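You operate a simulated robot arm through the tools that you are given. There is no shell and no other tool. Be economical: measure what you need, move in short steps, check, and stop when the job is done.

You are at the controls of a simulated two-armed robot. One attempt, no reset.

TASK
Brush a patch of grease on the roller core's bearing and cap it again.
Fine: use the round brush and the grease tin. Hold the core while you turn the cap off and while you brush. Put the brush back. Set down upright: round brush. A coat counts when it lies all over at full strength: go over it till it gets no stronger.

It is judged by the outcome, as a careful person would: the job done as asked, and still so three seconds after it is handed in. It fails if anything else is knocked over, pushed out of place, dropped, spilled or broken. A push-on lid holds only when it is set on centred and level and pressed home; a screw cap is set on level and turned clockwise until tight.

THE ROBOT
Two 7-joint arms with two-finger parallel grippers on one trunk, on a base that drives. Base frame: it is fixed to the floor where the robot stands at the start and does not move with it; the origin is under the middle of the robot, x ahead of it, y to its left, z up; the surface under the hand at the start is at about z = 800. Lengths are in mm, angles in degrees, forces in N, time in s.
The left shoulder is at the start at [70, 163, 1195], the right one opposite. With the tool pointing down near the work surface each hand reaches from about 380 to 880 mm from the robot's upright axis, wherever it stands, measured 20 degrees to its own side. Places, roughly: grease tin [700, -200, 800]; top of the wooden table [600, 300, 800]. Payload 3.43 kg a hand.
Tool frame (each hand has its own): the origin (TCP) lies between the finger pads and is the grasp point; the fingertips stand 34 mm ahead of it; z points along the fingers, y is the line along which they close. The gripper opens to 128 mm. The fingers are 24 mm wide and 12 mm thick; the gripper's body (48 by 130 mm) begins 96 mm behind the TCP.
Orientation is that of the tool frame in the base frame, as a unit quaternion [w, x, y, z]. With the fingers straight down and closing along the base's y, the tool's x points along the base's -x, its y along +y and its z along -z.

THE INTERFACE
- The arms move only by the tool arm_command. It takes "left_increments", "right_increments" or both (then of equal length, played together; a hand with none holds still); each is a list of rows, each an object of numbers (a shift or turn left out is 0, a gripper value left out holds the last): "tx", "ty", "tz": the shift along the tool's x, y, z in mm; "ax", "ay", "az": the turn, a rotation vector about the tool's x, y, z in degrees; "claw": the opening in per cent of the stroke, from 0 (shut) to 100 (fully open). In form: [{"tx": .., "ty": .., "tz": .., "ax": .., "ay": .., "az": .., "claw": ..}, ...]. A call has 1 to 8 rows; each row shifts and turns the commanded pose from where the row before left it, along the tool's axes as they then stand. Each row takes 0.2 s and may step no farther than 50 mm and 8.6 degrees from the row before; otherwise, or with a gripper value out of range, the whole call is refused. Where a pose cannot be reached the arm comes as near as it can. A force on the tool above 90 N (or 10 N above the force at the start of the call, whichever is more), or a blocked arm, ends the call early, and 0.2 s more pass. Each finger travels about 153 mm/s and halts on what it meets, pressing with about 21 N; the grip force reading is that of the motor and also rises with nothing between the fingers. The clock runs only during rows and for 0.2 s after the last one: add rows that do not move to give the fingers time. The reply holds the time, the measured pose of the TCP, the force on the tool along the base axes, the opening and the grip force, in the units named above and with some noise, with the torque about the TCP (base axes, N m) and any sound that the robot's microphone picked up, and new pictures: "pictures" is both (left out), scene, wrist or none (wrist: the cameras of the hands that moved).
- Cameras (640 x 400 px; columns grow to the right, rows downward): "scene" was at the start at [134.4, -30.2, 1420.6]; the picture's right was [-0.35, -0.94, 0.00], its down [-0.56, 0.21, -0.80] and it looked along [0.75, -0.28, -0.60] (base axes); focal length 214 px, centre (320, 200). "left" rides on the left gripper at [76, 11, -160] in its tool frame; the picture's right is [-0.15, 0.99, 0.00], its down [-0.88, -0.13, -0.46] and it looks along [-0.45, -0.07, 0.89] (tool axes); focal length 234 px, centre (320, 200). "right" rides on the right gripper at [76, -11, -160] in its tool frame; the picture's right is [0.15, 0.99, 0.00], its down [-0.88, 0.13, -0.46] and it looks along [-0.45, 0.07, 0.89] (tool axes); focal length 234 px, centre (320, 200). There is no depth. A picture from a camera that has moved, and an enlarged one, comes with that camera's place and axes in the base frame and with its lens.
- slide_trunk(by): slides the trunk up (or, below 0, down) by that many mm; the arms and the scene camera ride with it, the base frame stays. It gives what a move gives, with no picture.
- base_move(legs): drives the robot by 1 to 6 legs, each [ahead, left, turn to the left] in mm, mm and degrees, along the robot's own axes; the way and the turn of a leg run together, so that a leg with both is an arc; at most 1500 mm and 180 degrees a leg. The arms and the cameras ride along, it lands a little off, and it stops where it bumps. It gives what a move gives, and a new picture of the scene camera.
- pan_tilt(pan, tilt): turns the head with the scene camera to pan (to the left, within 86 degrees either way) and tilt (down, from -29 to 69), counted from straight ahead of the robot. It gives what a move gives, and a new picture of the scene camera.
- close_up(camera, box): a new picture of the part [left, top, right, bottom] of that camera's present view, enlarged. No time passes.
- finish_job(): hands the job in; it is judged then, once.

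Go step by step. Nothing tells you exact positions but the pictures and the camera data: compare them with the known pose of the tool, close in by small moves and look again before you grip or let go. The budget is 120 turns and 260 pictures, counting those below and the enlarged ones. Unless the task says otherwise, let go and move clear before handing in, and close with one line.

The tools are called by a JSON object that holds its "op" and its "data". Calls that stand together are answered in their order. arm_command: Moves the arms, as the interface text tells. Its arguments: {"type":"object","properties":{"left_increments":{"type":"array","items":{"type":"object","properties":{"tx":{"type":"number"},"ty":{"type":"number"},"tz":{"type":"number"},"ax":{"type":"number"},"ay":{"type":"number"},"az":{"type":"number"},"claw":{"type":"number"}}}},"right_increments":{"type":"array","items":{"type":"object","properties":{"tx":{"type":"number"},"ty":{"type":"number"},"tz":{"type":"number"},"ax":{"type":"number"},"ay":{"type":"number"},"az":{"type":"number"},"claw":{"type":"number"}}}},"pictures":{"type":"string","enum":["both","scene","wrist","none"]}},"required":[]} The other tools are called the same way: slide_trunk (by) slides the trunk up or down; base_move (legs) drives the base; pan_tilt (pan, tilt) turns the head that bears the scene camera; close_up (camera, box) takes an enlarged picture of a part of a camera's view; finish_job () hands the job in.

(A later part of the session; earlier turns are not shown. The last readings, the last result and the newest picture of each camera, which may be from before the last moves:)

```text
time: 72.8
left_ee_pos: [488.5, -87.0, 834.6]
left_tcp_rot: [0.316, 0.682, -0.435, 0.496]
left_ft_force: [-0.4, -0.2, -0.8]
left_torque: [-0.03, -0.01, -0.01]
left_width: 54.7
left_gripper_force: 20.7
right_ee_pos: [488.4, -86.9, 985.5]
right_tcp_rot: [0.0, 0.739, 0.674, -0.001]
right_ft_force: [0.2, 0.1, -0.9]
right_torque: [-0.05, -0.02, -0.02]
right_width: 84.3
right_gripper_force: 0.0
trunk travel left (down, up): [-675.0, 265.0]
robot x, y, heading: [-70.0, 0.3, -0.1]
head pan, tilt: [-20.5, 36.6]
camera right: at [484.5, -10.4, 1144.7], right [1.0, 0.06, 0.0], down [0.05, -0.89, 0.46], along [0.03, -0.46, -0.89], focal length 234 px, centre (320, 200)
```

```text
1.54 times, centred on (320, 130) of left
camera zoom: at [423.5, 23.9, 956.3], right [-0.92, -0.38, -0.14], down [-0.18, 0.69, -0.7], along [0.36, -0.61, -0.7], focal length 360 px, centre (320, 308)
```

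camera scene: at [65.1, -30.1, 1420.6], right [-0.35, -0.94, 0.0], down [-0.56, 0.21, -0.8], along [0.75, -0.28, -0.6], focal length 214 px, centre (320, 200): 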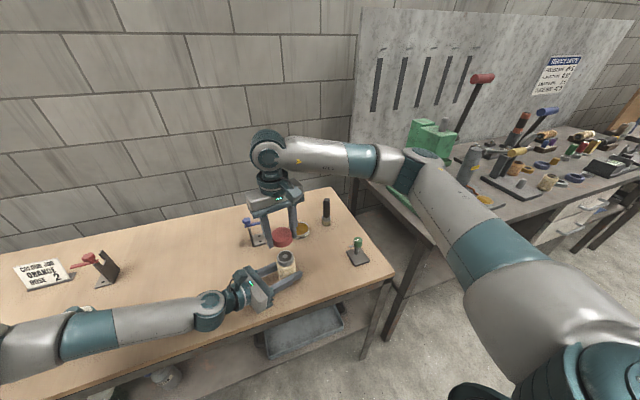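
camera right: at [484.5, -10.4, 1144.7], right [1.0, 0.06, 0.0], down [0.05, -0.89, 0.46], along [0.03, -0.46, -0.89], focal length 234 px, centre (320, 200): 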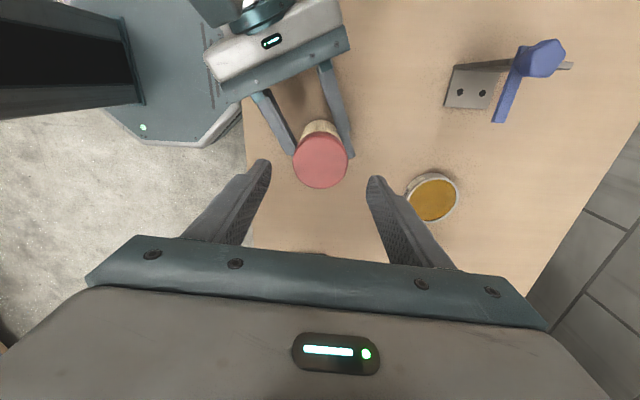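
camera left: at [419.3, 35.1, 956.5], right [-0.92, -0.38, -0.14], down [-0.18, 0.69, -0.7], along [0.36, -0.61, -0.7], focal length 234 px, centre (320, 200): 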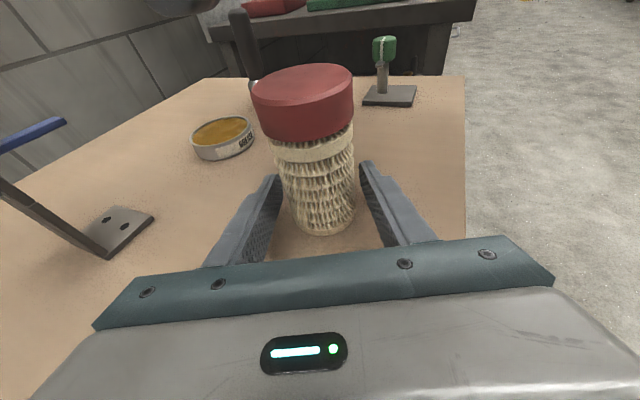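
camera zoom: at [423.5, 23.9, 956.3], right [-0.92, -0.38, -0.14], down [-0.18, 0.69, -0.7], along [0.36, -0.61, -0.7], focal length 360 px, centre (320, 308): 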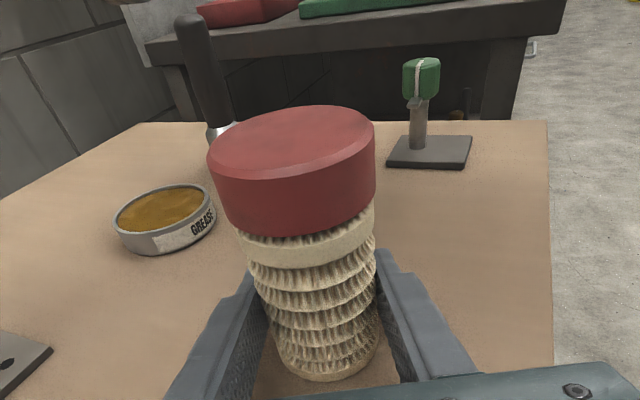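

Centred. I'll descend to the height that worked before (917), grip, and turn in small steps.

{"op": "arm_command", "data": {"right_increments": [{"ty": 0.7, "tx": 1, "tz": 20}, {"tz": 25}, {"tz": 23}, {}, {"claw": 50}, {"claw": 44}, {"claw": 34}, {}], "pictures": "none"}}

{"op": "arm_command", "data": {"right_increments": [{"az": -5}, {"az": -5}, {}], "pictures": "none"}}

```text
time: 74.6
left_ee_pos: [488.7, -87.1, 835.1]
left_tcp_rot: [0.317, 0.681, -0.436, 0.495]
left_ft_force: [-2.2, 1.8, 0.4]
left_torque: [-0.12, -0.12, 0.04]
left_width: 55.1
left_gripper_force: 20.6
right_ee_pos: [489.7, -86.8, 917.1]
right_tcp_rot: [0.0, 0.738, 0.675, -0.001]
right_ft_force: [1.9, -1.3, -1.7]
right_torque: [-0.05, -0.03, 0.0]
right_width: 57.7
right_gripper_force: 21.0
trunk travel left (down, up): [-675.0, 265.0]
robot x, y, heading: [-67.7, -0.5, 0.0]
head pan, tilt: [-20.5, 36.6]
```

```text
time: 75.4
left_ee_pos: [488.4, -86.9, 835.0]
left_tcp_rot: [0.316, 0.682, -0.435, 0.496]
left_ft_force: [-2.7, 4.4, 0.5]
left_torque: [-0.16, -0.06, 0.19]
left_width: 54.9
left_gripper_force: 20.4
right_ee_pos: [489.5, -87.0, 916.2]
right_tcp_rot: [0.001, 0.676, 0.737, -0.001]
right_ft_force: [3.0, -4.2, -1.6]
right_torque: [-0.17, -0.21, -0.15]
right_width: 57.6
right_gripper_force: 21.0
trunk travel left (down, up): [-675.0, 265.0]
robot x, y, heading: [-71.0, 0.5, -0.2]
head pan, tilt: [-20.5, 36.6]
```

{"op": "arm_command", "data": {"right_increments": [{"az": -8, "tz": -0.1}, {"az": -8, "tz": -0.1}, {"az": -8, "tz": -0.1}, {"az": -8, "tz": -0.1}, {}], "pictures": "none"}}

{"op": "close_up", "data": {"camera": "left", "box": [200, 0, 440, 260]}}

```text
time: 76.6
left_ee_pos: [489.4, -88.1, 834.8]
left_tcp_rot: [0.316, 0.682, -0.435, 0.496]
left_ft_force: [1.5, 2.5, 0.1]
left_torque: [-0.12, 0.05, 0.34]
left_width: 54.5
left_gripper_force: 20.9
right_ee_pos: [490.1, -85.8, 917.5]
right_tcp_rot: [0.0, 0.446, 0.895, 0.0]
right_ft_force: [-1.1, -3.3, -1.8]
right_torque: [-0.12, 0.03, -0.32]
right_width: 57.4
right_gripper_force: 20.5
trunk travel left (down, up): [-675.0, 265.0]
robot x, y, heading: [-68.0, -0.2, 0.1]
head pan, tilt: [-20.5, 36.6]
```

```text
1.54 times, centred on (320, 130) of left
camera zoom: at [423.8, 24.0, 956.3], right [-0.92, -0.38, -0.14], down [-0.18, 0.69, -0.7], along [0.36, -0.61, -0.7], focal length 360 px, centre (320, 308)
```

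zoom: 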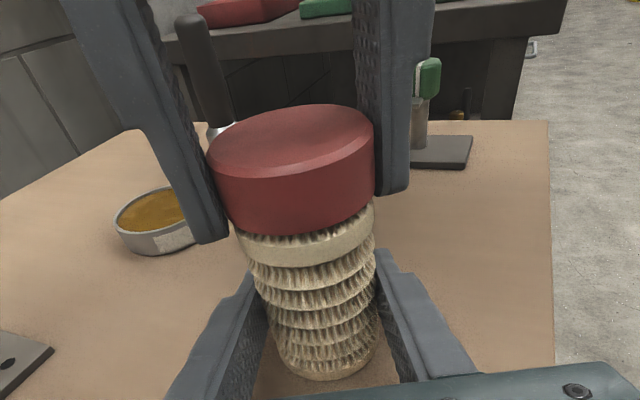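

{"op": "arm_command", "data": {"right_increments": [{"az": -8, "tz": -0.1}, {"az": -8, "tz": -0.1}, {"az": -8, "tz": -0.1}, {"az": -8, "tz": -0.1}, {}], "pictures": "none"}}

{"op": "close_up", "data": {"camera": "left", "box": [200, 0, 440, 260]}}

```text
time: 77.8
left_ee_pos: [489.6, -86.3, 834.5]
left_tcp_rot: [0.316, 0.682, -0.435, 0.495]
left_ft_force: [8.0, 8.7, 0.4]
left_torque: [-0.47, 0.51, 0.37]
left_width: 55.0
left_gripper_force: 21.4
right_ee_pos: [489.5, -85.9, 917.1]
right_tcp_rot: [0.001, 0.183, 0.983, -0.001]
right_ft_force: [-9.0, -8.1, -1.0]
right_torque: [-0.15, 0.15, -0.42]
right_width: 57.6
right_gripper_force: 20.9
trunk travel left (down, up): [-675.0, 265.0]
robot x, y, heading: [-69.4, 2.5, 0.0]
head pan, tilt: [-20.5, 36.6]
```

```text
1.54 times, centred on (320, 130) of left
camera zoom: at [424.1, 24.2, 956.3], right [-0.92, -0.38, -0.14], down [-0.18, 0.69, -0.7], along [0.36, -0.61, -0.7], focal length 360 px, centre (320, 308)
```

zoom: 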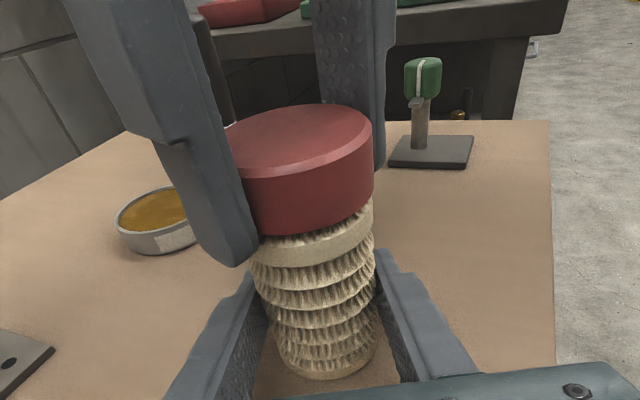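

I'll check whether the body turns along with the cap by comparing its texture up close.

{"op": "close_up", "data": {"camera": "left", "box": [280, 130, 376, 250]}}

{"op": "arm_command", "data": {"right_increments": [{"tx": 0.5, "ty": -0.8, "az": -6, "tz": -0.1}, {"az": -6, "tz": -0.1}, {}], "pictures": "none"}}

{"op": "close_up", "data": {"camera": "left", "box": [280, 130, 376, 250]}}

```text
3.33 times, centred on (328, 190) of left
camera zoom: at [424.1, 24.2, 956.3], right [-0.92, -0.38, -0.14], down [-0.18, 0.69, -0.7], along [0.36, -0.61, -0.7], focal length 781 px, centre (293, 233)
```

zoom: 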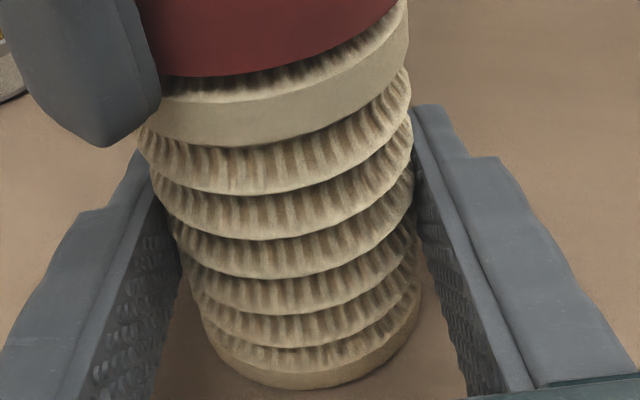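

```text
time: 78.6
left_ee_pos: [488.6, -87.0, 834.8]
left_tcp_rot: [0.316, 0.682, -0.435, 0.495]
left_ft_force: [4.3, 13.2, 2.3]
left_torque: [-0.66, 0.3, 0.04]
left_width: 54.8
left_gripper_force: 20.9
right_ee_pos: [489.0, -88.3, 917.4]
right_tcp_rot: [0.0, 0.08, 0.997, -0.001]
right_ft_force: [-4.4, -14.4, -4.0]
right_torque: [-0.45, 0.02, -0.02]
right_width: 57.7
right_gripper_force: 21.6
trunk travel left (down, up): [-675.0, 265.0]
robot x, y, heading: [-73.3, 0.1, -0.2]
head pan, tilt: [-20.5, 36.6]
```

```text
3.33 times, centred on (328, 190) of left
camera zoom: at [423.7, 24.0, 956.2], right [-0.92, -0.38, -0.14], down [-0.18, 0.69, -0.7], along [0.36, -0.61, -0.7], focal length 781 px, centre (293, 233)
```

zoom: 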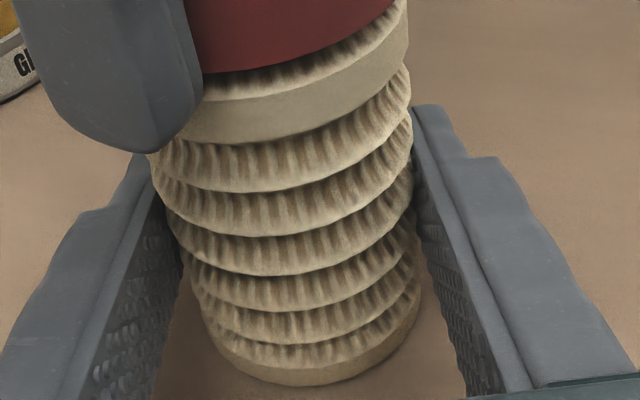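

The torque suddenly fell to zero, so the cap has broken loose. I'll relieve the side load and keep turning counter-clockwise.

{"op": "arm_command", "data": {"right_increments": [{"ty": -1.2}, {"az": -8, "tz": -0.1}, {"az": -8, "tz": -0.1}, {"az": -8, "tz": -0.1}, {"az": -8, "tz": -0.1}, {"az": -8, "tz": -0.1}, {"az": -8, "tz": -0.1}, {"az": -8, "tz": -0.1}], "pictures": "none"}}

{"op": "close_up", "data": {"camera": "left", "box": [200, 0, 440, 260]}}

```text
time: 80.4
left_ee_pos: [487.8, -88.5, 834.9]
left_tcp_rot: [0.316, 0.682, -0.435, 0.495]
left_ft_force: [3.7, 3.8, 0.2]
left_torque: [-0.31, 0.25, 0.47]
left_width: 55.2
left_gripper_force: 20.8
right_ee_pos: [489.5, -87.7, 918.7]
right_tcp_rot: [0.0, -0.399, 0.917, 0.0]
right_ft_force: [-2.4, -3.6, -2.1]
right_torque: [-0.05, -0.05, -0.49]
right_width: 58.1
right_gripper_force: 20.8
trunk travel left (down, up): [-675.0, 265.0]
robot x, y, heading: [-65.7, -3.2, 0.2]
head pan, tilt: [-20.5, 36.6]
```

```text
1.54 times, centred on (320, 130) of left
camera zoom: at [423.4, 23.6, 956.3], right [-0.92, -0.37, -0.14], down [-0.18, 0.69, -0.7], along [0.36, -0.61, -0.7], focal length 360 px, centre (320, 308)
```

zoom: 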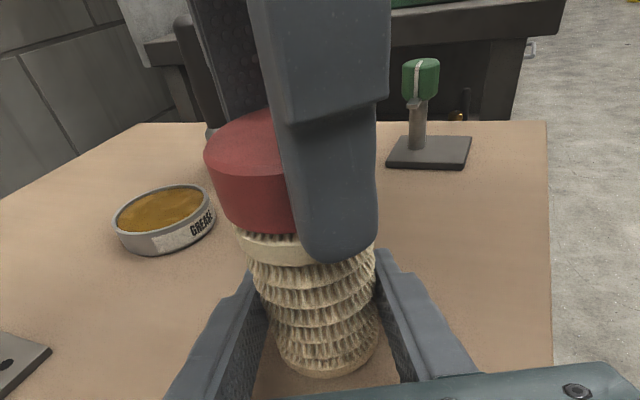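

{"op": "close_up", "data": {"camera": "left", "box": [280, 130, 376, 250]}}

{"op": "arm_command", "data": {"right_increments": [{"tz": -1}, {"tz": -1}], "pictures": "none"}}

```text
3.33 times, centred on (328, 190) of left
camera zoom: at [423.4, 23.6, 956.3], right [-0.92, -0.37, -0.14], down [-0.18, 0.69, -0.7], along [0.36, -0.61, -0.7], focal length 781 px, centre (293, 233)
```

zoom: 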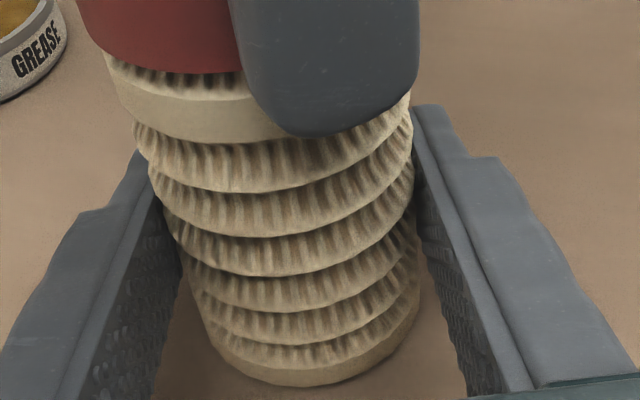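

```text
time: 81.0
left_ee_pos: [486.9, -88.5, 834.4]
left_tcp_rot: [0.317, 0.681, -0.436, 0.495]
left_ft_force: [-1.6, 1.6, 7.3]
left_torque: [-0.04, 0.22, 0.22]
left_width: 54.8
left_gripper_force: 21.4
right_ee_pos: [489.2, -87.8, 919.2]
right_tcp_rot: [-0.001, -0.398, 0.917, 0.0]
right_ft_force: [0.5, -1.5, -9.3]
right_torque: [-0.03, -0.27, -0.16]
right_width: 58.0
right_gripper_force: 20.7
trunk travel left (down, up): [-675.0, 265.0]
robot x, y, heading: [-71.7, -0.7, 0.0]
head pan, tilt: [-20.5, 36.6]
```

Still threaded, so I'll do another full stroke: release, sweep back, regrip and turn.

{"op": "arm_command", "data": {"right_increments": [{"tz": 2}, {"claw": 50}, {"claw": 66}, {"az": 8.5}, {"az": 8.5}, {"az": 8.5}, {"az": 8.5}, {"az": 8.5}], "pictures": "none"}}

{"op": "arm_command", "data": {"right_increments": [{"az": 8.5}, {"az": 8.5}, {"az": 8.5}, {"az": 8.5}, {"az": 8.5}, {"az": 8.5}, {"az": 8.5}, {"az": 8.5}], "pictures": "none"}}

{"op": "arm_command", "data": {"right_increments": [{"az": 8.5}, {"az": 8.5}, {"az": 8.5}, {}, {"claw": 50}, {"claw": 44}, {"claw": 34}, {}], "pictures": "wrist"}}

{"op": "close_up", "data": {"camera": "left", "box": [200, 0, 440, 260]}}

```text
time: 82.8
left_ee_pos: [488.7, -87.4, 833.9]
left_tcp_rot: [0.316, 0.682, -0.435, 0.496]
left_ft_force: [0.1, 0.4, -2.4]
left_torque: [-0.02, 0.0, 0.01]
left_width: 54.9
left_gripper_force: 21.1
right_ee_pos: [488.3, -88.3, 918.8]
right_tcp_rot: [0.0, -0.038, 0.999, -0.001]
right_ft_force: [0.0, 0.9, 0.0]
right_torque: [-0.02, 0.03, -0.01]
right_width: 84.2
right_gripper_force: 0.1
trunk travel left (down, up): [-675.0, 265.0]
robot x, y, heading: [-68.6, 1.6, -0.0]
head pan, tilt: [-20.5, 36.6]
```

```text
time: 84.6
left_ee_pos: [490.0, -87.1, 834.2]
left_tcp_rot: [0.317, 0.682, -0.435, 0.496]
left_ft_force: [1.5, 0.7, -1.0]
left_torque: [0.01, -0.01, 0.0]
left_width: 54.7
left_gripper_force: 20.7
right_ee_pos: [489.0, -86.7, 918.1]
right_tcp_rot: [0.001, 0.528, 0.849, -0.002]
right_ft_force: [-0.3, -0.3, 0.6]
right_torque: [0.01, -0.02, 0.0]
right_width: 84.1
right_gripper_force: 0.1
trunk travel left (down, up): [-675.0, 265.0]
robot x, y, heading: [-70.1, 0.2, 0.2]
head pan, tilt: [-20.5, 36.6]
```

```text
time: 86.4
left_ee_pos: [489.2, -87.7, 834.0]
left_tcp_rot: [0.316, 0.682, -0.435, 0.496]
left_ft_force: [-3.3, 0.9, -0.3]
left_torque: [-0.02, -0.2, 0.09]
left_width: 54.8
left_gripper_force: 20.6
right_ee_pos: [488.5, -87.8, 918.2]
right_tcp_rot: [0.001, 0.702, 0.712, -0.002]
right_ft_force: [3.7, 0.0, -0.6]
right_torque: [-0.02, -0.14, -0.08]
right_width: 57.8
right_gripper_force: 21.1
trunk travel left (down, up): [-675.0, 265.0]
robot x, y, heading: [-69.5, -0.4, -0.2]
head pan, tilt: [-20.5, 36.6]
camera right: at [476.5, -12.2, 1078.6], right [0.99, 0.16, 0.0], down [0.14, -0.88, 0.46], along [0.07, -0.45, -0.89], focal length 234 px, centre (320, 200)
```

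right: 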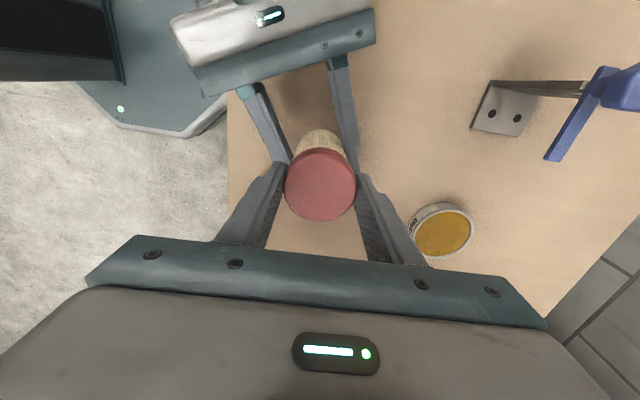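

```text
1.54 times, centred on (320, 130) of left
camera zoom: at [423.4, 23.7, 956.2], right [-0.92, -0.38, -0.14], down [-0.18, 0.69, -0.7], along [0.36, -0.61, -0.7], focal length 360 px, centre (320, 308)
```

zoom: 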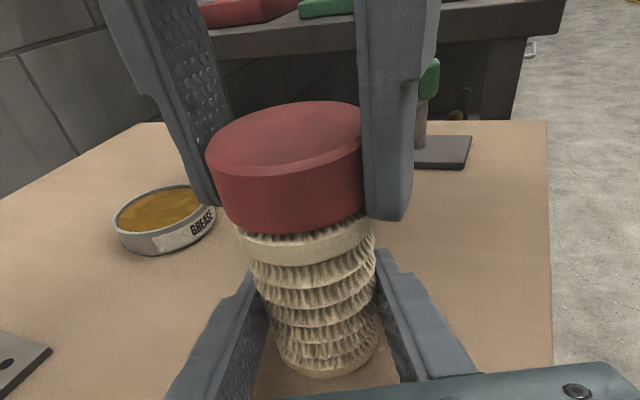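

{"op": "arm_command", "data": {"right_increments": [{"ty": 0.4, "az": -8.4, "tz": -0.1}, {"az": -8.4, "tz": -0.1}, {"az": -8.4, "tz": -0.1}, {"az": -8.4, "tz": -0.1}, {"az": -8.4, "tz": -0.1}, {"az": -8.4, "tz": -0.1}, {"az": -8.4, "tz": -0.1}], "pictures": "none"}}

{"op": "arm_command", "data": {"right_increments": [{"az": -8.4, "tz": -0.1}, {"az": -8.4, "tz": -0.1}, {"az": -8.4, "tz": -0.1}, {"az": -8.4, "tz": -0.1}, {}], "pictures": "none"}}

{"op": "arm_command", "data": {"right_increments": [{"az": -8.4, "tz": -0.1}, {"az": -8.4, "tz": -0.1}, {"az": -8.4, "tz": -0.1}, {"az": -8.4, "tz": -0.1}, {"az": -8.4, "tz": -0.1}, {}], "pictures": "none"}}

{"op": "close_up", "data": {"camera": "left", "box": [200, 0, 440, 260]}}

```text
time: 88.0
left_ee_pos: [487.1, -89.1, 834.3]
left_tcp_rot: [0.317, 0.681, -0.436, 0.495]
left_ft_force: [-11.8, -10.5, 0.8]
left_torque: [0.6, -0.48, 0.63]
left_width: 55.4
left_gripper_force: 20.8
right_ee_pos: [489.6, -87.9, 921.0]
right_tcp_rot: [0.001, 0.261, 0.965, 0.001]
right_ft_force: [12.6, 11.2, -3.0]
right_torque: [0.3, -0.52, -0.62]
right_width: 58.3
right_gripper_force: 21.2
trunk travel left (down, up): [-675.0, 265.0]
robot x, y, heading: [-65.3, 3.0, -0.1]
head pan, tilt: [-20.5, 36.6]
```

```text
time: 89.2
left_ee_pos: [489.6, -87.0, 834.5]
left_tcp_rot: [0.316, 0.682, -0.435, 0.496]
left_ft_force: [-1.0, -15.0, -5.3]
left_torque: [0.5, -0.4, 0.24]
left_width: 56.3
left_gripper_force: 21.0
right_ee_pos: [488.3, -87.3, 919.4]
right_tcp_rot: [-0.001, -0.03, 1.0, 0.0]
right_ft_force: [1.4, 14.5, 5.1]
right_torque: [0.84, 0.25, -0.17]
right_width: 58.0
right_gripper_force: 21.1
trunk travel left (down, up): [-675.0, 265.0]
robot x, y, heading: [-69.9, 0.8, -0.2]
head pan, tilt: [-20.5, 36.6]
```

```text
time: 90.6
left_ee_pos: [488.0, -87.9, 834.4]
left_tcp_rot: [0.317, 0.682, -0.435, 0.495]
left_ft_force: [-6.7, -6.4, -0.2]
left_torque: [0.29, -0.44, 0.2]
left_width: 55.5
left_gripper_force: 20.7
right_ee_pos: [489.7, -87.2, 920.6]
right_tcp_rot: [-0.001, -0.386, 0.922, -0.001]
right_ft_force: [6.7, 5.4, -2.0]
right_torque: [0.22, -0.17, -0.16]
right_width: 57.5
right_gripper_force: 22.0
trunk travel left (down, up): [-675.0, 265.0]
robot x, y, heading: [-68.4, -0.8, 0.2]
head pan, tilt: [-20.5, 36.6]
```

```text
1.54 times, centred on (320, 130) of left
camera zoom: at [423.4, 23.7, 956.3], right [-0.92, -0.37, -0.14], down [-0.18, 0.69, -0.7], along [0.36, -0.61, -0.7], focal length 360 px, centre (320, 308)
```

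zoom: 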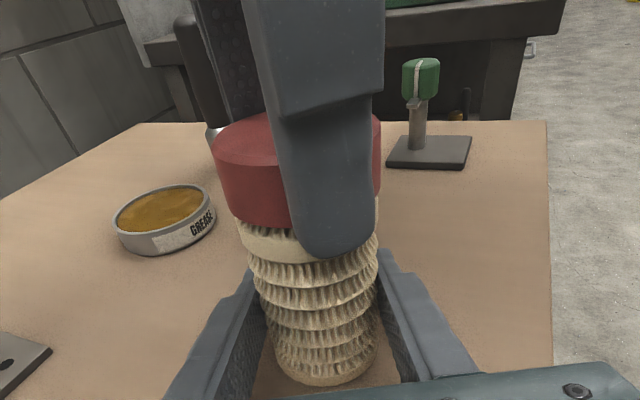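

Torque is still building in places, but the cap seems to have risen a little. I'll look closely at the gap under the cap.

{"op": "close_up", "data": {"camera": "left", "box": [270, 60, 382, 200]}}

{"op": "close_up", "data": {"camera": "scene", "box": [250, 235, 320, 280]}}

{"op": "close_up", "data": {"camera": "right", "box": [240, 90, 400, 250]}}

```text
2.86 times, centred on (326, 130) of left
camera zoom: at [423.4, 23.7, 956.3], right [-0.92, -0.37, -0.14], down [-0.18, 0.69, -0.7], along [0.36, -0.61, -0.7], focal length 669 px, centre (303, 400)
```

zoom: 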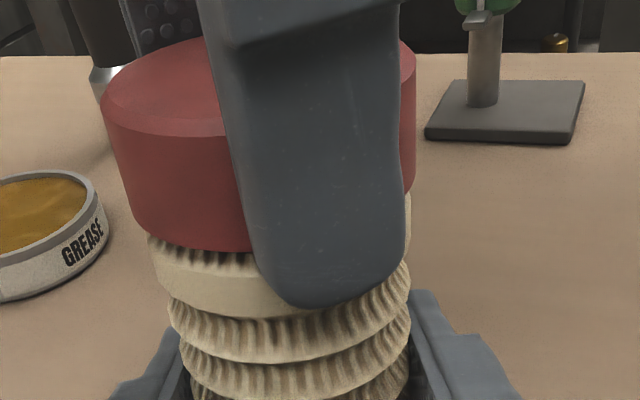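

```text
8.89 times, centred on (285, 258) of scene
camera zoom: at [65.4, -30.2, 1420.5], right [-0.35, -0.94, 0.0], down [-0.56, 0.21, -0.8], along [0.75, -0.28, -0.6], focal length 1906 px, centre (631, -311)
```

zoom: 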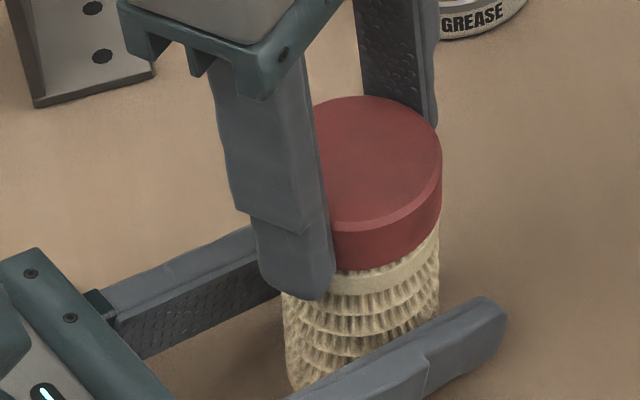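

```text
2.50 times, centred on (320, 170) of right
camera zoom: at [444.3, -149.8, 1080.5], right [-0.81, 0.59, 0.0], down [0.53, 0.72, 0.45], along [0.27, 0.37, -0.89], focal length 585 px, centre (320, 275)
```

zoom: 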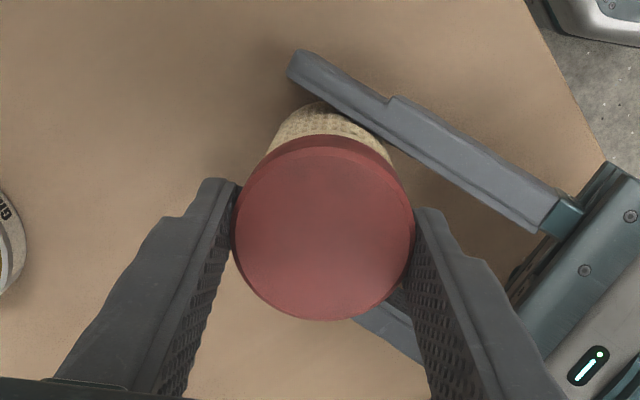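

There's no gap yet, so I need to know whether the body turns with the cap. I'll turn by 3° and compare tooth positions.

{"op": "close_up", "data": {"camera": "left", "box": [296, 180, 360, 220]}}

{"op": "arm_command", "data": {"right_increments": [{"az": -3}, {}], "pictures": "none"}}

{"op": "close_up", "data": {"camera": "left", "box": [296, 180, 360, 220]}}

{"op": "arm_command", "data": {"right_increments": [{"az": -3}, {}], "pictures": "none"}}

{"op": "close_up", "data": {"camera": "left", "box": [296, 180, 360, 220]}}

```text
10.00 times, centred on (328, 200) of left
camera zoom: at [423.4, 23.7, 956.3], right [-0.92, -0.37, -0.14], down [-0.18, 0.69, -0.7], along [0.36, -0.61, -0.7], focal length 2342 px, centre (240, 200)
```

zoom: 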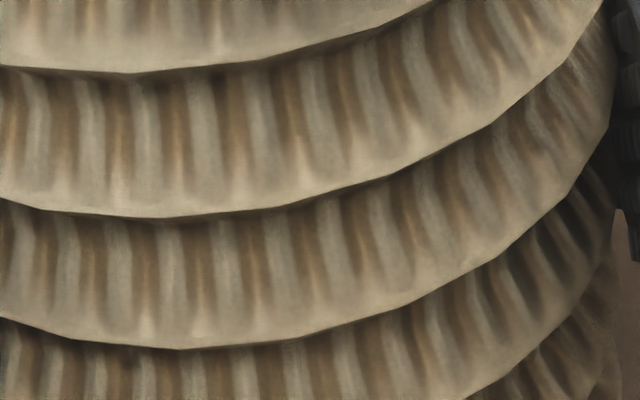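

```text
time: 91.2
left_ee_pos: [488.0, -88.3, 834.4]
left_tcp_rot: [0.316, 0.682, -0.436, 0.495]
left_ft_force: [-7.5, -6.8, 0.6]
left_torque: [0.27, -0.45, 0.27]
left_width: 55.4
left_gripper_force: 20.9
right_ee_pos: [488.6, -87.5, 920.6]
right_tcp_rot: [0.0, -0.409, 0.912, 0.0]
right_ft_force: [7.1, 7.6, -3.0]
right_torque: [0.36, -0.23, -0.27]
right_width: 57.6
right_gripper_force: 21.3
trunk travel left (down, up): [-675.0, 265.0]
robot x, y, heading: [-69.6, 0.6, 0.0]
head pan, tilt: [-20.5, 36.6]
```

```text
10.00 times, centred on (328, 200) of left
camera zoom: at [423.4, 23.7, 956.3], right [-0.92, -0.37, -0.14], down [-0.18, 0.69, -0.7], along [0.36, -0.61, -0.7], focal length 2342 px, centre (240, 200)
```

zoom: 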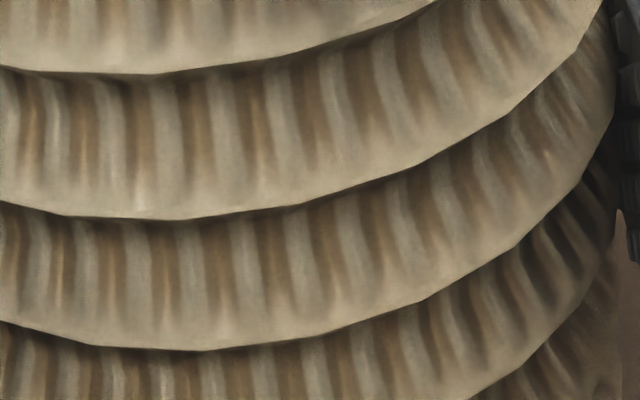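

```text
time: 91.8
left_ee_pos: [488.8, -87.5, 834.6]
left_tcp_rot: [0.317, 0.682, -0.436, 0.494]
left_ft_force: [-6.6, -8.8, -0.4]
left_torque: [0.32, -0.44, 0.5]
left_width: 55.2
left_gripper_force: 20.5
right_ee_pos: [489.2, -87.3, 919.7]
right_tcp_rot: [0.0, -0.433, 0.902, 0.0]
right_ft_force: [7.3, 8.5, -0.6]
right_torque: [0.43, -0.17, -0.52]
right_width: 57.6
right_gripper_force: 21.3
trunk travel left (down, up): [-675.0, 265.0]
robot x, y, heading: [-70.2, -0.4, 0.0]
head pan, tilt: [-20.5, 36.6]
```

```text
10.00 times, centred on (328, 200) of left
camera zoom: at [423.5, 23.7, 956.2], right [-0.92, -0.38, -0.14], down [-0.18, 0.69, -0.7], along [0.36, -0.61, -0.7], focal length 2342 px, centre (240, 200)
```

zoom: 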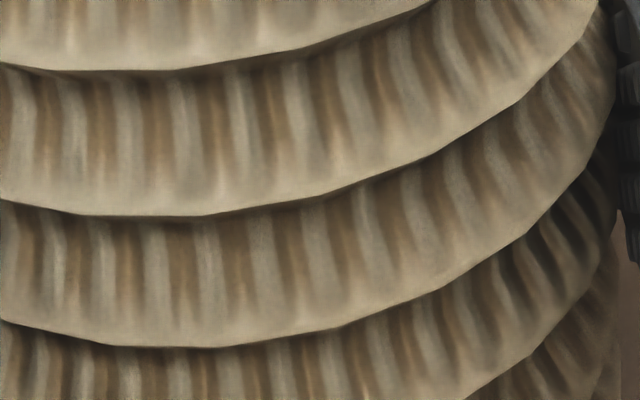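

The body turns along with the cap. Counter-clockwise the cap seems to sit at a stop, so perhaps it re-engaged at the very start of the thread. As a test I'll turn it clockwise and see whether the body stays put.

{"op": "arm_command", "data": {"right_increments": [{"az": 4}, {"az": 4}, {"az": 4}, {}], "pictures": "none"}}

{"op": "close_up", "data": {"camera": "left", "box": [296, 180, 360, 220]}}

{"op": "arm_command", "data": {"right_increments": [{"az": 4}, {}], "pictures": "none"}}

{"op": "close_up", "data": {"camera": "left", "box": [296, 180, 360, 220]}}

```text
time: 92.8
left_ee_pos: [489.5, -87.7, 833.1]
left_tcp_rot: [0.316, 0.682, -0.435, 0.496]
left_ft_force: [-9.9, -1.7, -1.0]
left_torque: [-0.08, -0.86, -0.01]
left_width: 55.5
left_gripper_force: 20.7
right_ee_pos: [489.2, -88.0, 919.7]
right_tcp_rot: [0.0, -0.336, 0.942, -0.001]
right_ft_force: [8.7, 2.3, 0.2]
right_torque: [0.19, 0.11, -0.01]
right_width: 57.8
right_gripper_force: 21.3
trunk travel left (down, up): [-675.0, 265.0]
robot x, y, heading: [-69.5, -3.0, 0.1]
head pan, tilt: [-20.5, 36.6]
```

```text
10.00 times, centred on (328, 200) of left
camera zoom: at [423.6, 24.0, 956.1], right [-0.92, -0.38, -0.14], down [-0.18, 0.69, -0.7], along [0.36, -0.61, -0.7], focal length 2342 px, centre (240, 200)
```

zoom: 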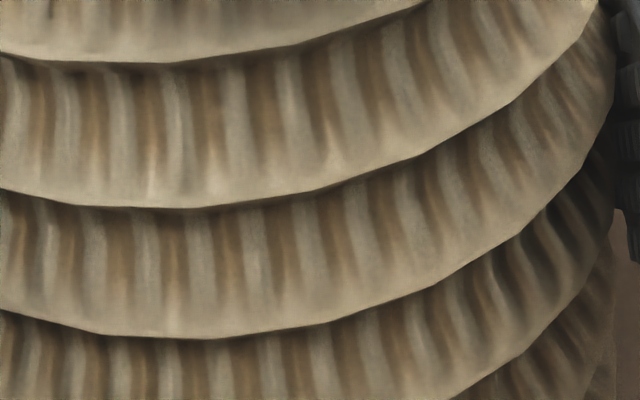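

```text
time: 93.4
left_ee_pos: [488.2, -87.0, 834.3]
left_tcp_rot: [0.316, 0.682, -0.435, 0.495]
left_ft_force: [-8.0, 3.0, -1.0]
left_torque: [-0.26, -0.8, -0.04]
left_width: 55.6
left_gripper_force: 21.3
right_ee_pos: [490.4, -86.7, 919.4]
right_tcp_rot: [0.0, -0.302, 0.953, 0.0]
right_ft_force: [8.9, -1.2, 0.6]
right_torque: [0.08, 0.09, 0.05]
right_width: 57.3
right_gripper_force: 21.2
trunk travel left (down, up): [-675.0, 265.0]
robot x, y, heading: [-68.9, -2.7, -0.3]
head pan, tilt: [-20.5, 36.6]
```

```text
10.00 times, centred on (328, 200) of left
camera zoom: at [423.8, 24.1, 956.1], right [-0.92, -0.38, -0.14], down [-0.18, 0.69, -0.7], along [0.36, -0.61, -0.7], focal length 2342 px, centre (240, 200)
```

zoom: 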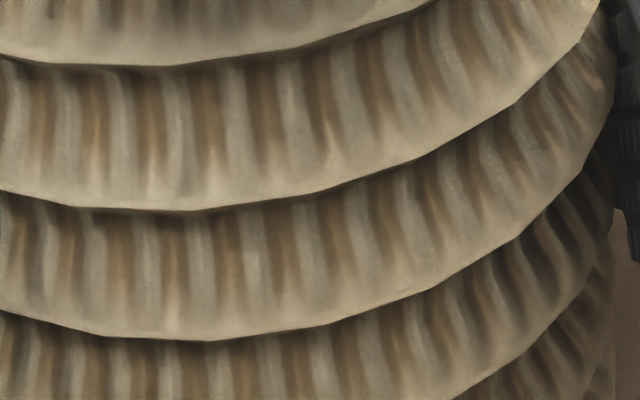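

Clockwise the cap turns freely while the body stays still, so it is caught right at the thread's start. I'll turn it clockwise a bit more to engage properly, then unscrew smoothly with an upward ease.

{"op": "arm_command", "data": {"right_increments": [{"az": 8}, {"az": 8}, {"az": 8}, {"az": 8}, {"az": 8}, {"az": 8}, {}], "pictures": "none"}}

{"op": "close_up", "data": {"camera": "left", "box": [270, 60, 382, 220]}}

```text
time: 95.0
left_ee_pos: [488.9, -86.8, 835.1]
left_tcp_rot: [0.317, 0.682, -0.436, 0.495]
left_ft_force: [5.3, -2.5, -0.9]
left_torque: [0.03, -0.11, -0.02]
left_width: 55.1
left_gripper_force: 20.5
right_ee_pos: [487.6, -86.8, 920.1]
right_tcp_rot: [-0.001, 0.111, 0.994, -0.001]
right_ft_force: [-5.2, 2.7, 0.4]
right_torque: [0.24, 0.52, 0.04]
right_width: 57.5
right_gripper_force: 21.9
trunk travel left (down, up): [-675.0, 265.0]
robot x, y, heading: [-70.8, -0.6, -0.3]
head pan, tilt: [-20.5, 36.6]
```

```text
2.50 times, centred on (326, 140) of left
camera zoom: at [424.0, 23.8, 956.5], right [-0.92, -0.38, -0.14], down [-0.18, 0.69, -0.7], along [0.36, -0.61, -0.7], focal length 585 px, centre (305, 350)
```

zoom: 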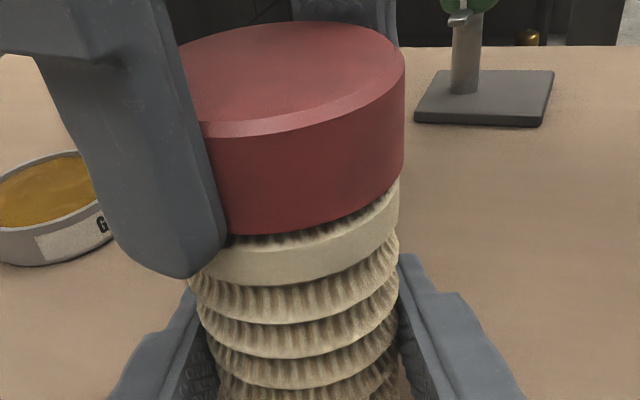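

{"op": "arm_command", "data": {"right_increments": [{"tz": -0.5}, {"az": -8, "tz": -0.2}, {"az": -8, "tz": -0.2}, {"az": -8, "tz": -0.2}, {"az": -8, "tz": -0.2}, {"az": -8, "tz": -0.2}, {}], "pictures": "none"}}

{"op": "close_up", "data": {"camera": "left", "box": [270, 60, 382, 220]}}

```text
time: 96.6
left_ee_pos: [488.3, -88.2, 835.1]
left_tcp_rot: [0.317, 0.682, -0.436, 0.495]
left_ft_force: [-4.0, -13.8, 0.7]
left_torque: [0.62, -0.23, 0.04]
left_width: 54.6
left_gripper_force: 21.4
right_ee_pos: [490.2, -87.0, 921.9]
right_tcp_rot: [0.0, -0.237, 0.972, 0.0]
right_ft_force: [3.5, 13.8, -2.7]
right_torque: [0.56, -0.13, -0.05]
right_width: 57.6
right_gripper_force: 21.0
trunk travel left (down, up): [-675.0, 265.0]
robot x, y, heading: [-67.5, -3.4, 0.1]
head pan, tilt: [-20.5, 36.6]
```

```text
2.50 times, centred on (326, 140) of left
camera zoom: at [423.0, 23.2, 956.4], right [-0.92, -0.37, -0.14], down [-0.18, 0.69, -0.7], along [0.36, -0.61, -0.7], focal length 585 px, centre (305, 350)
```

zoom: 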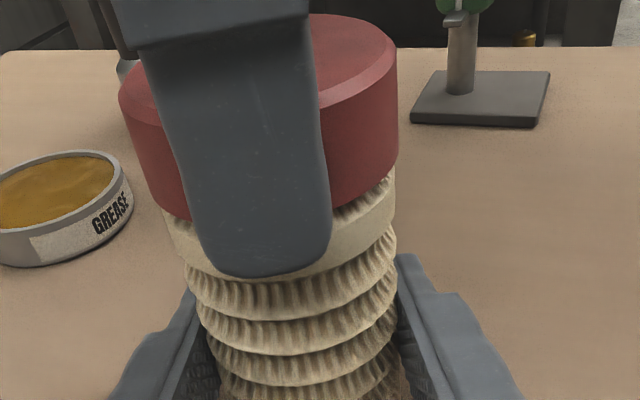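

The cap is now turning freely and rising. I'll relieve the side load and continue counter-clockwise.

{"op": "arm_command", "data": {"right_increments": [{"ty": 1.1, "tx": -0.5}, {"az": -8, "tz": -0.2}, {"az": -8, "tz": -0.2}, {"az": -8, "tz": -0.2}, {"az": -6, "tz": -0.2}, {}], "pictures": "none"}}

{"op": "close_up", "data": {"camera": "left", "box": [270, 60, 382, 220]}}

```text
time: 98.0
left_ee_pos: [489.0, -87.1, 835.5]
left_tcp_rot: [0.315, 0.683, -0.434, 0.496]
left_ft_force: [-2.5, -6.1, -2.6]
left_torque: [0.36, -0.18, -0.03]
left_width: 54.8
left_gripper_force: 20.6
right_ee_pos: [488.7, -87.2, 922.0]
right_tcp_rot: [0.0, -0.48, 0.877, 0.0]
right_ft_force: [4.2, 5.9, 1.5]
right_torque: [0.16, -0.11, 0.0]
right_width: 57.4
right_gripper_force: 21.0
trunk travel left (down, up): [-675.0, 265.0]
robot x, y, heading: [-69.3, 1.6, -0.1]
head pan, tilt: [-20.5, 36.6]
```

```text
2.50 times, centred on (326, 140) of left
camera zoom: at [423.9, 24.2, 955.9], right [-0.92, -0.38, -0.14], down [-0.18, 0.69, -0.7], along [0.36, -0.61, -0.7], focal length 585 px, centre (305, 350)
```

zoom: 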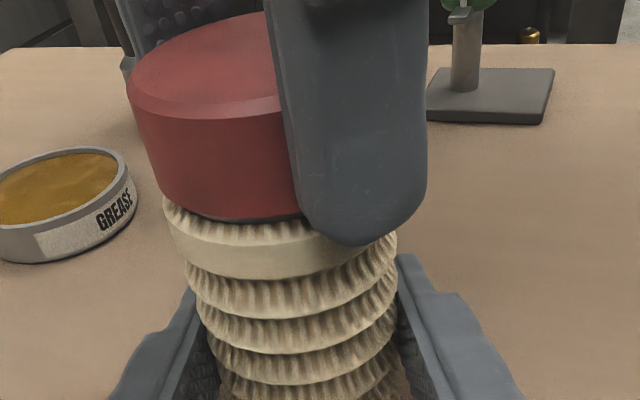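

A dark gap shows and the torque is zero: it's unscrewing properly. I'll do one more regrip stroke, 5 mm higher so the cap can be set down later.

{"op": "arm_command", "data": {"right_increments": [{"claw": 50}, {"claw": 66}, {"tz": -5, "az": 8.5}, {"az": 8.5}, {"az": 8.5}, {"az": 8.5}, {"az": 8.5}, {"az": 8.5}], "pictures": "none"}}

{"op": "arm_command", "data": {"right_increments": [{"az": 8.5}, {"az": 8.5}, {"az": 8.5}, {"az": 8.5}, {"az": 8.5}, {"az": 8.5}, {"az": 8.5}, {"az": 8.5}], "pictures": "none"}}

{"op": "arm_command", "data": {"right_increments": [{"az": 8.5}, {"az": 8.5}, {}, {"claw": 50}, {"claw": 44}, {"claw": 34}, {}], "pictures": "none"}}

{"op": "arm_command", "data": {"right_increments": [{"az": -8, "tz": -0.15}, {"az": -8, "tz": -0.15}, {"az": -8, "tz": -0.15}, {"az": -8, "tz": -0.15}, {"az": -8, "tz": -0.15}, {"az": -8, "tz": -0.15}, {}], "pictures": "none"}}

{"op": "close_up", "data": {"camera": "left", "box": [270, 60, 382, 220]}}

```text
time: 99.8
left_ee_pos: [488.1, -89.0, 834.4]
left_tcp_rot: [0.316, 0.682, -0.435, 0.496]
left_ft_force: [0.2, -0.1, -1.5]
left_torque: [0.03, 0.03, -0.01]
left_width: 54.7
left_gripper_force: 20.7
right_ee_pos: [488.0, -86.8, 927.8]
right_tcp_rot: [-0.001, -0.053, 0.999, -0.002]
right_ft_force: [0.7, -0.2, -0.5]
right_torque: [0.01, 0.01, -0.01]
right_width: 84.6
right_gripper_force: 0.0
trunk travel left (down, up): [-675.0, 265.0]
robot x, y, heading: [-70.5, 3.7, -0.0]
head pan, tilt: [-20.5, 36.6]
```

```text
time: 101.6
left_ee_pos: [489.3, -88.0, 834.9]
left_tcp_rot: [0.316, 0.682, -0.435, 0.495]
left_ft_force: [0.1, 0.3, -1.4]
left_torque: [-0.01, 0.02, 0.01]
left_width: 54.9
left_gripper_force: 21.0
right_ee_pos: [489.3, -87.2, 926.4]
right_tcp_rot: [0.0, 0.514, 0.858, -0.001]
right_ft_force: [0.7, -0.7, -0.8]
right_torque: [-0.03, 0.0, 0.0]
right_width: 84.5
right_gripper_force: 0.1
trunk travel left (down, up): [-675.0, 265.0]
robot x, y, heading: [-69.7, 1.0, 0.1]
head pan, tilt: [-20.5, 36.6]
```

```text
time: 103.2
left_ee_pos: [488.5, -85.2, 834.5]
left_tcp_rot: [0.316, 0.682, -0.435, 0.495]
left_ft_force: [-0.4, 0.5, -2.0]
left_torque: [-0.01, -0.01, -0.02]
left_width: 54.7
left_gripper_force: 21.1
right_ee_pos: [488.1, -86.2, 926.7]
right_tcp_rot: [0.001, 0.635, 0.773, -0.001]
right_ft_force: [0.0, 0.2, 0.5]
right_torque: [-0.03, -0.05, -0.03]
right_width: 57.6
right_gripper_force: 21.1
trunk travel left (down, up): [-675.0, 265.0]
robot x, y, heading: [-68.3, 1.7, -0.1]
head pan, tilt: [-20.5, 36.6]
```

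```text
time: 104.8
left_ee_pos: [489.0, -88.8, 834.8]
left_tcp_rot: [0.317, 0.681, -0.436, 0.495]
left_ft_force: [0.5, 0.4, -1.3]
left_torque: [0.01, -0.01, 0.01]
left_width: 54.7
left_gripper_force: 21.3
right_ee_pos: [490.2, -87.5, 928.9]
right_tcp_rot: [0.0, 0.264, 0.965, -0.001]
right_ft_force: [-0.1, -0.1, 0.6]
right_torque: [-0.02, 0.01, -0.03]
right_width: 57.5
right_gripper_force: 20.9
trunk travel left (down, up): [-675.0, 265.0]
robot x, y, heading: [-71.6, 4.6, -0.0]
head pan, tilt: [-20.5, 36.6]
```

```text
2.50 times, centred on (326, 140) of left
camera zoom: at [423.6, 23.8, 956.2], right [-0.92, -0.38, -0.14], down [-0.18, 0.69, -0.7], along [0.36, -0.61, -0.7], focal length 585 px, centre (305, 350)
```

zoom: 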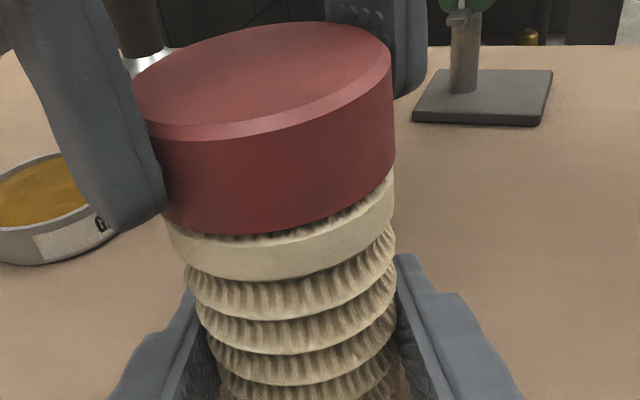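

No forces remain, so it's free. I'll lift a few millimetres and check that the core stays.

{"op": "arm_command", "data": {"right_increments": [{"tz": -2}, {"tz": -2}, {"tz": -2}, {}], "pictures": "none"}}

{"op": "close_up", "data": {"camera": "left", "box": [270, 60, 382, 220]}}

```text
time: 105.8
left_ee_pos: [488.6, -87.5, 834.0]
left_tcp_rot: [0.317, 0.682, -0.435, 0.495]
left_ft_force: [-0.2, 0.9, -1.6]
left_torque: [0.0, -0.01, 0.04]
left_width: 55.0
left_gripper_force: 21.2
right_ee_pos: [489.2, -87.2, 933.9]
right_tcp_rot: [0.0, 0.264, 0.965, -0.001]
right_ft_force: [0.1, -0.4, 0.8]
right_torque: [0.0, 0.04, 0.02]
right_width: 57.9
right_gripper_force: 21.0
trunk travel left (down, up): [-675.0, 265.0]
robot x, y, heading: [-69.1, -2.3, 0.1]
head pan, tilt: [-20.5, 36.6]
```

```text
2.50 times, centred on (326, 140) of left
camera zoom: at [423.6, 23.8, 956.2], right [-0.92, -0.38, -0.14], down [-0.18, 0.69, -0.7], along [0.36, -0.61, -0.7], focal length 585 px, centre (305, 350)
```

zoom: 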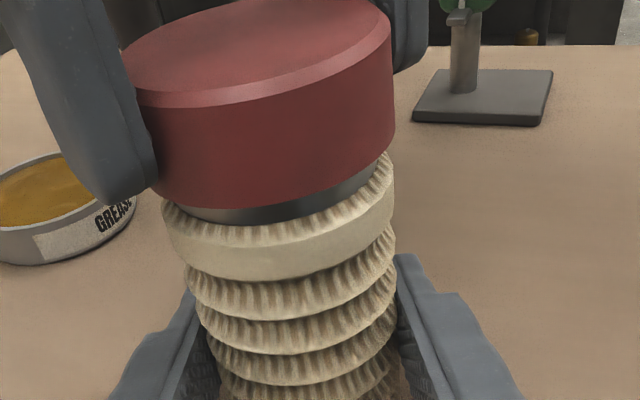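

The cap comes away cleanly. I'll lift it and carry it to a clear spot at about (550, -205).

{"op": "arm_command", "data": {"right_increments": [{"tz": -20}, {"tz": -40}, {"tx": -37.5, "ty": -23.5}, {"tx": -37.5, "ty": -23.5}, {"tx": -37.5, "ty": -23.5}, {"tz": 40}, {"tz": 40}, {}], "pictures": "both"}}

{"op": "close_up", "data": {"camera": "scene", "box": [240, 190, 400, 290]}}

```text
time: 107.6
left_ee_pos: [487.2, -87.9, 834.9]
left_tcp_rot: [0.316, 0.682, -0.436, 0.495]
left_ft_force: [1.0, 0.2, -1.4]
left_torque: [-0.04, -0.02, -0.01]
left_width: 54.6
left_gripper_force: 21.1
right_ee_pos: [550.4, -205.0, 913.0]
right_tcp_rot: [0.0, 0.265, 0.964, -0.002]
right_ft_force: [0.4, 0.5, -1.1]
right_torque: [-0.02, 0.0, -0.01]
right_width: 57.4
right_gripper_force: 21.7
trunk travel left (down, up): [-675.0, 265.0]
robot x, y, heading: [-68.6, 1.9, 0.2]
head pan, tilt: [-20.5, 36.6]
camera scene: at [65.1, -30.0, 1420.6], right [-0.35, -0.94, 0.0], down [-0.56, 0.21, -0.8], along [0.75, -0.28, -0.6], focal length 214 px, centre (320, 200)
camera right: at [479.7, -175.7, 1074.1], right [0.38, 0.93, 0.0], down [0.82, -0.34, 0.46], along [0.42, -0.17, -0.89], focal length 234 px, centre (320, 200)
```

scene: 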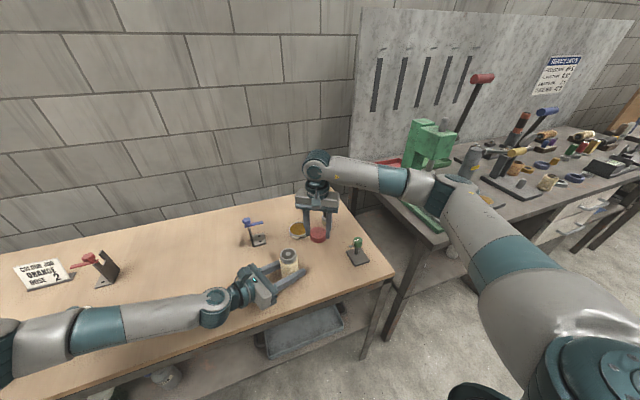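
right: 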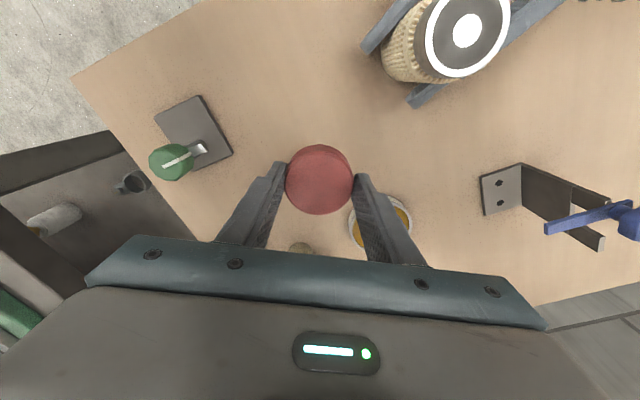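

```text
4.00 times, centred on (320, 240) of scene
camera zoom: at [65.1, -30.0, 1420.6], right [-0.35, -0.94, 0.0], down [-0.56, 0.21, -0.8], along [0.75, -0.28, -0.6], focal length 858 px, centre (320, 40)
```

zoom: 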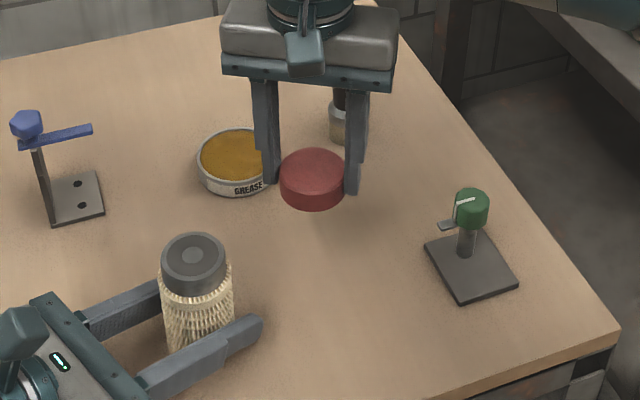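

Clear below. I'll lower the cap slowly to the table.

{"op": "arm_command", "data": {"right_increments": [{"tz": 35}, {"tz": 25}, {"tz": 7}, {}], "pictures": "none"}}

{"op": "close_up", "data": {"camera": "scene", "box": [290, 205, 350, 245]}}

```text
time: 108.6
left_ee_pos: [489.3, -88.1, 833.7]
left_tcp_rot: [0.316, 0.682, -0.435, 0.495]
left_ft_force: [-0.2, 0.7, -1.1]
left_torque: [-0.01, 0.0, -0.06]
left_width: 54.5
left_gripper_force: 21.0
right_ee_pos: [549.7, -206.1, 845.7]
right_tcp_rot: [0.0, 0.264, 0.964, 0.0]
right_ft_force: [0.2, -0.1, -0.4]
right_torque: [-0.01, -0.01, 0.03]
right_width: 57.9
right_gripper_force: 20.8
trunk travel left (down, up): [-675.0, 265.0]
robot x, y, heading: [-68.0, 3.1, -0.2]
head pan, tilt: [-20.5, 36.6]
```

```text
10.00 times, centred on (320, 225) of scene
camera zoom: at [65.4, -30.2, 1420.5], right [-0.35, -0.94, 0.0], down [-0.56, 0.21, -0.8], along [0.75, -0.28, -0.6], focal length 2145 px, centre (320, -50)
```

zoom: 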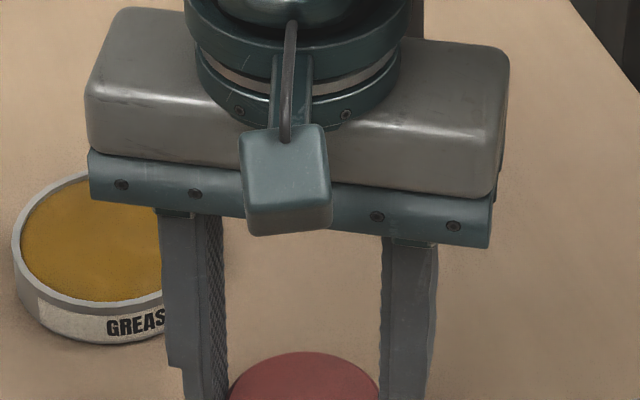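

{"op": "arm_command", "data": {"right_increments": [{"tz": 3}, {"tz": 2}, {}], "pictures": "none"}}

{"op": "close_up", "data": {"camera": "scene", "box": [290, 225, 350, 265]}}

```text
time: 109.4
left_ee_pos: [489.1, -86.3, 834.9]
left_tcp_rot: [0.317, 0.681, -0.435, 0.496]
left_ft_force: [0.3, 0.4, -1.7]
left_torque: [-0.02, -0.02, 0.02]
left_width: 54.7
left_gripper_force: 20.6
right_ee_pos: [550.0, -205.4, 842.2]
right_tcp_rot: [-0.001, 0.265, 0.964, -0.001]
right_ft_force: [-0.9, 1.1, 0.4]
right_torque: [0.02, 0.0, 0.04]
right_width: 57.2
right_gripper_force: 20.6
trunk travel left (down, up): [-675.0, 265.0]
robot x, y, heading: [-71.8, 0.1, -0.1]
head pan, tilt: [-20.5, 36.6]
```

```text
10.00 times, centred on (320, 245) of scene
camera zoom: at [65.4, -30.3, 1420.6], right [-0.35, -0.94, 0.0], down [-0.56, 0.21, -0.8], along [0.75, -0.28, -0.6], focal length 2145 px, centre (320, -250)
```

zoom: 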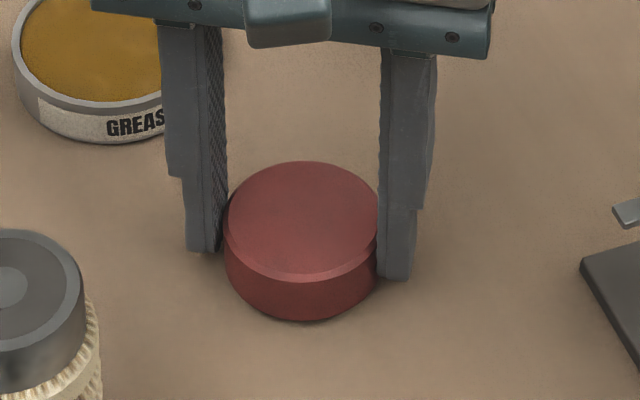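

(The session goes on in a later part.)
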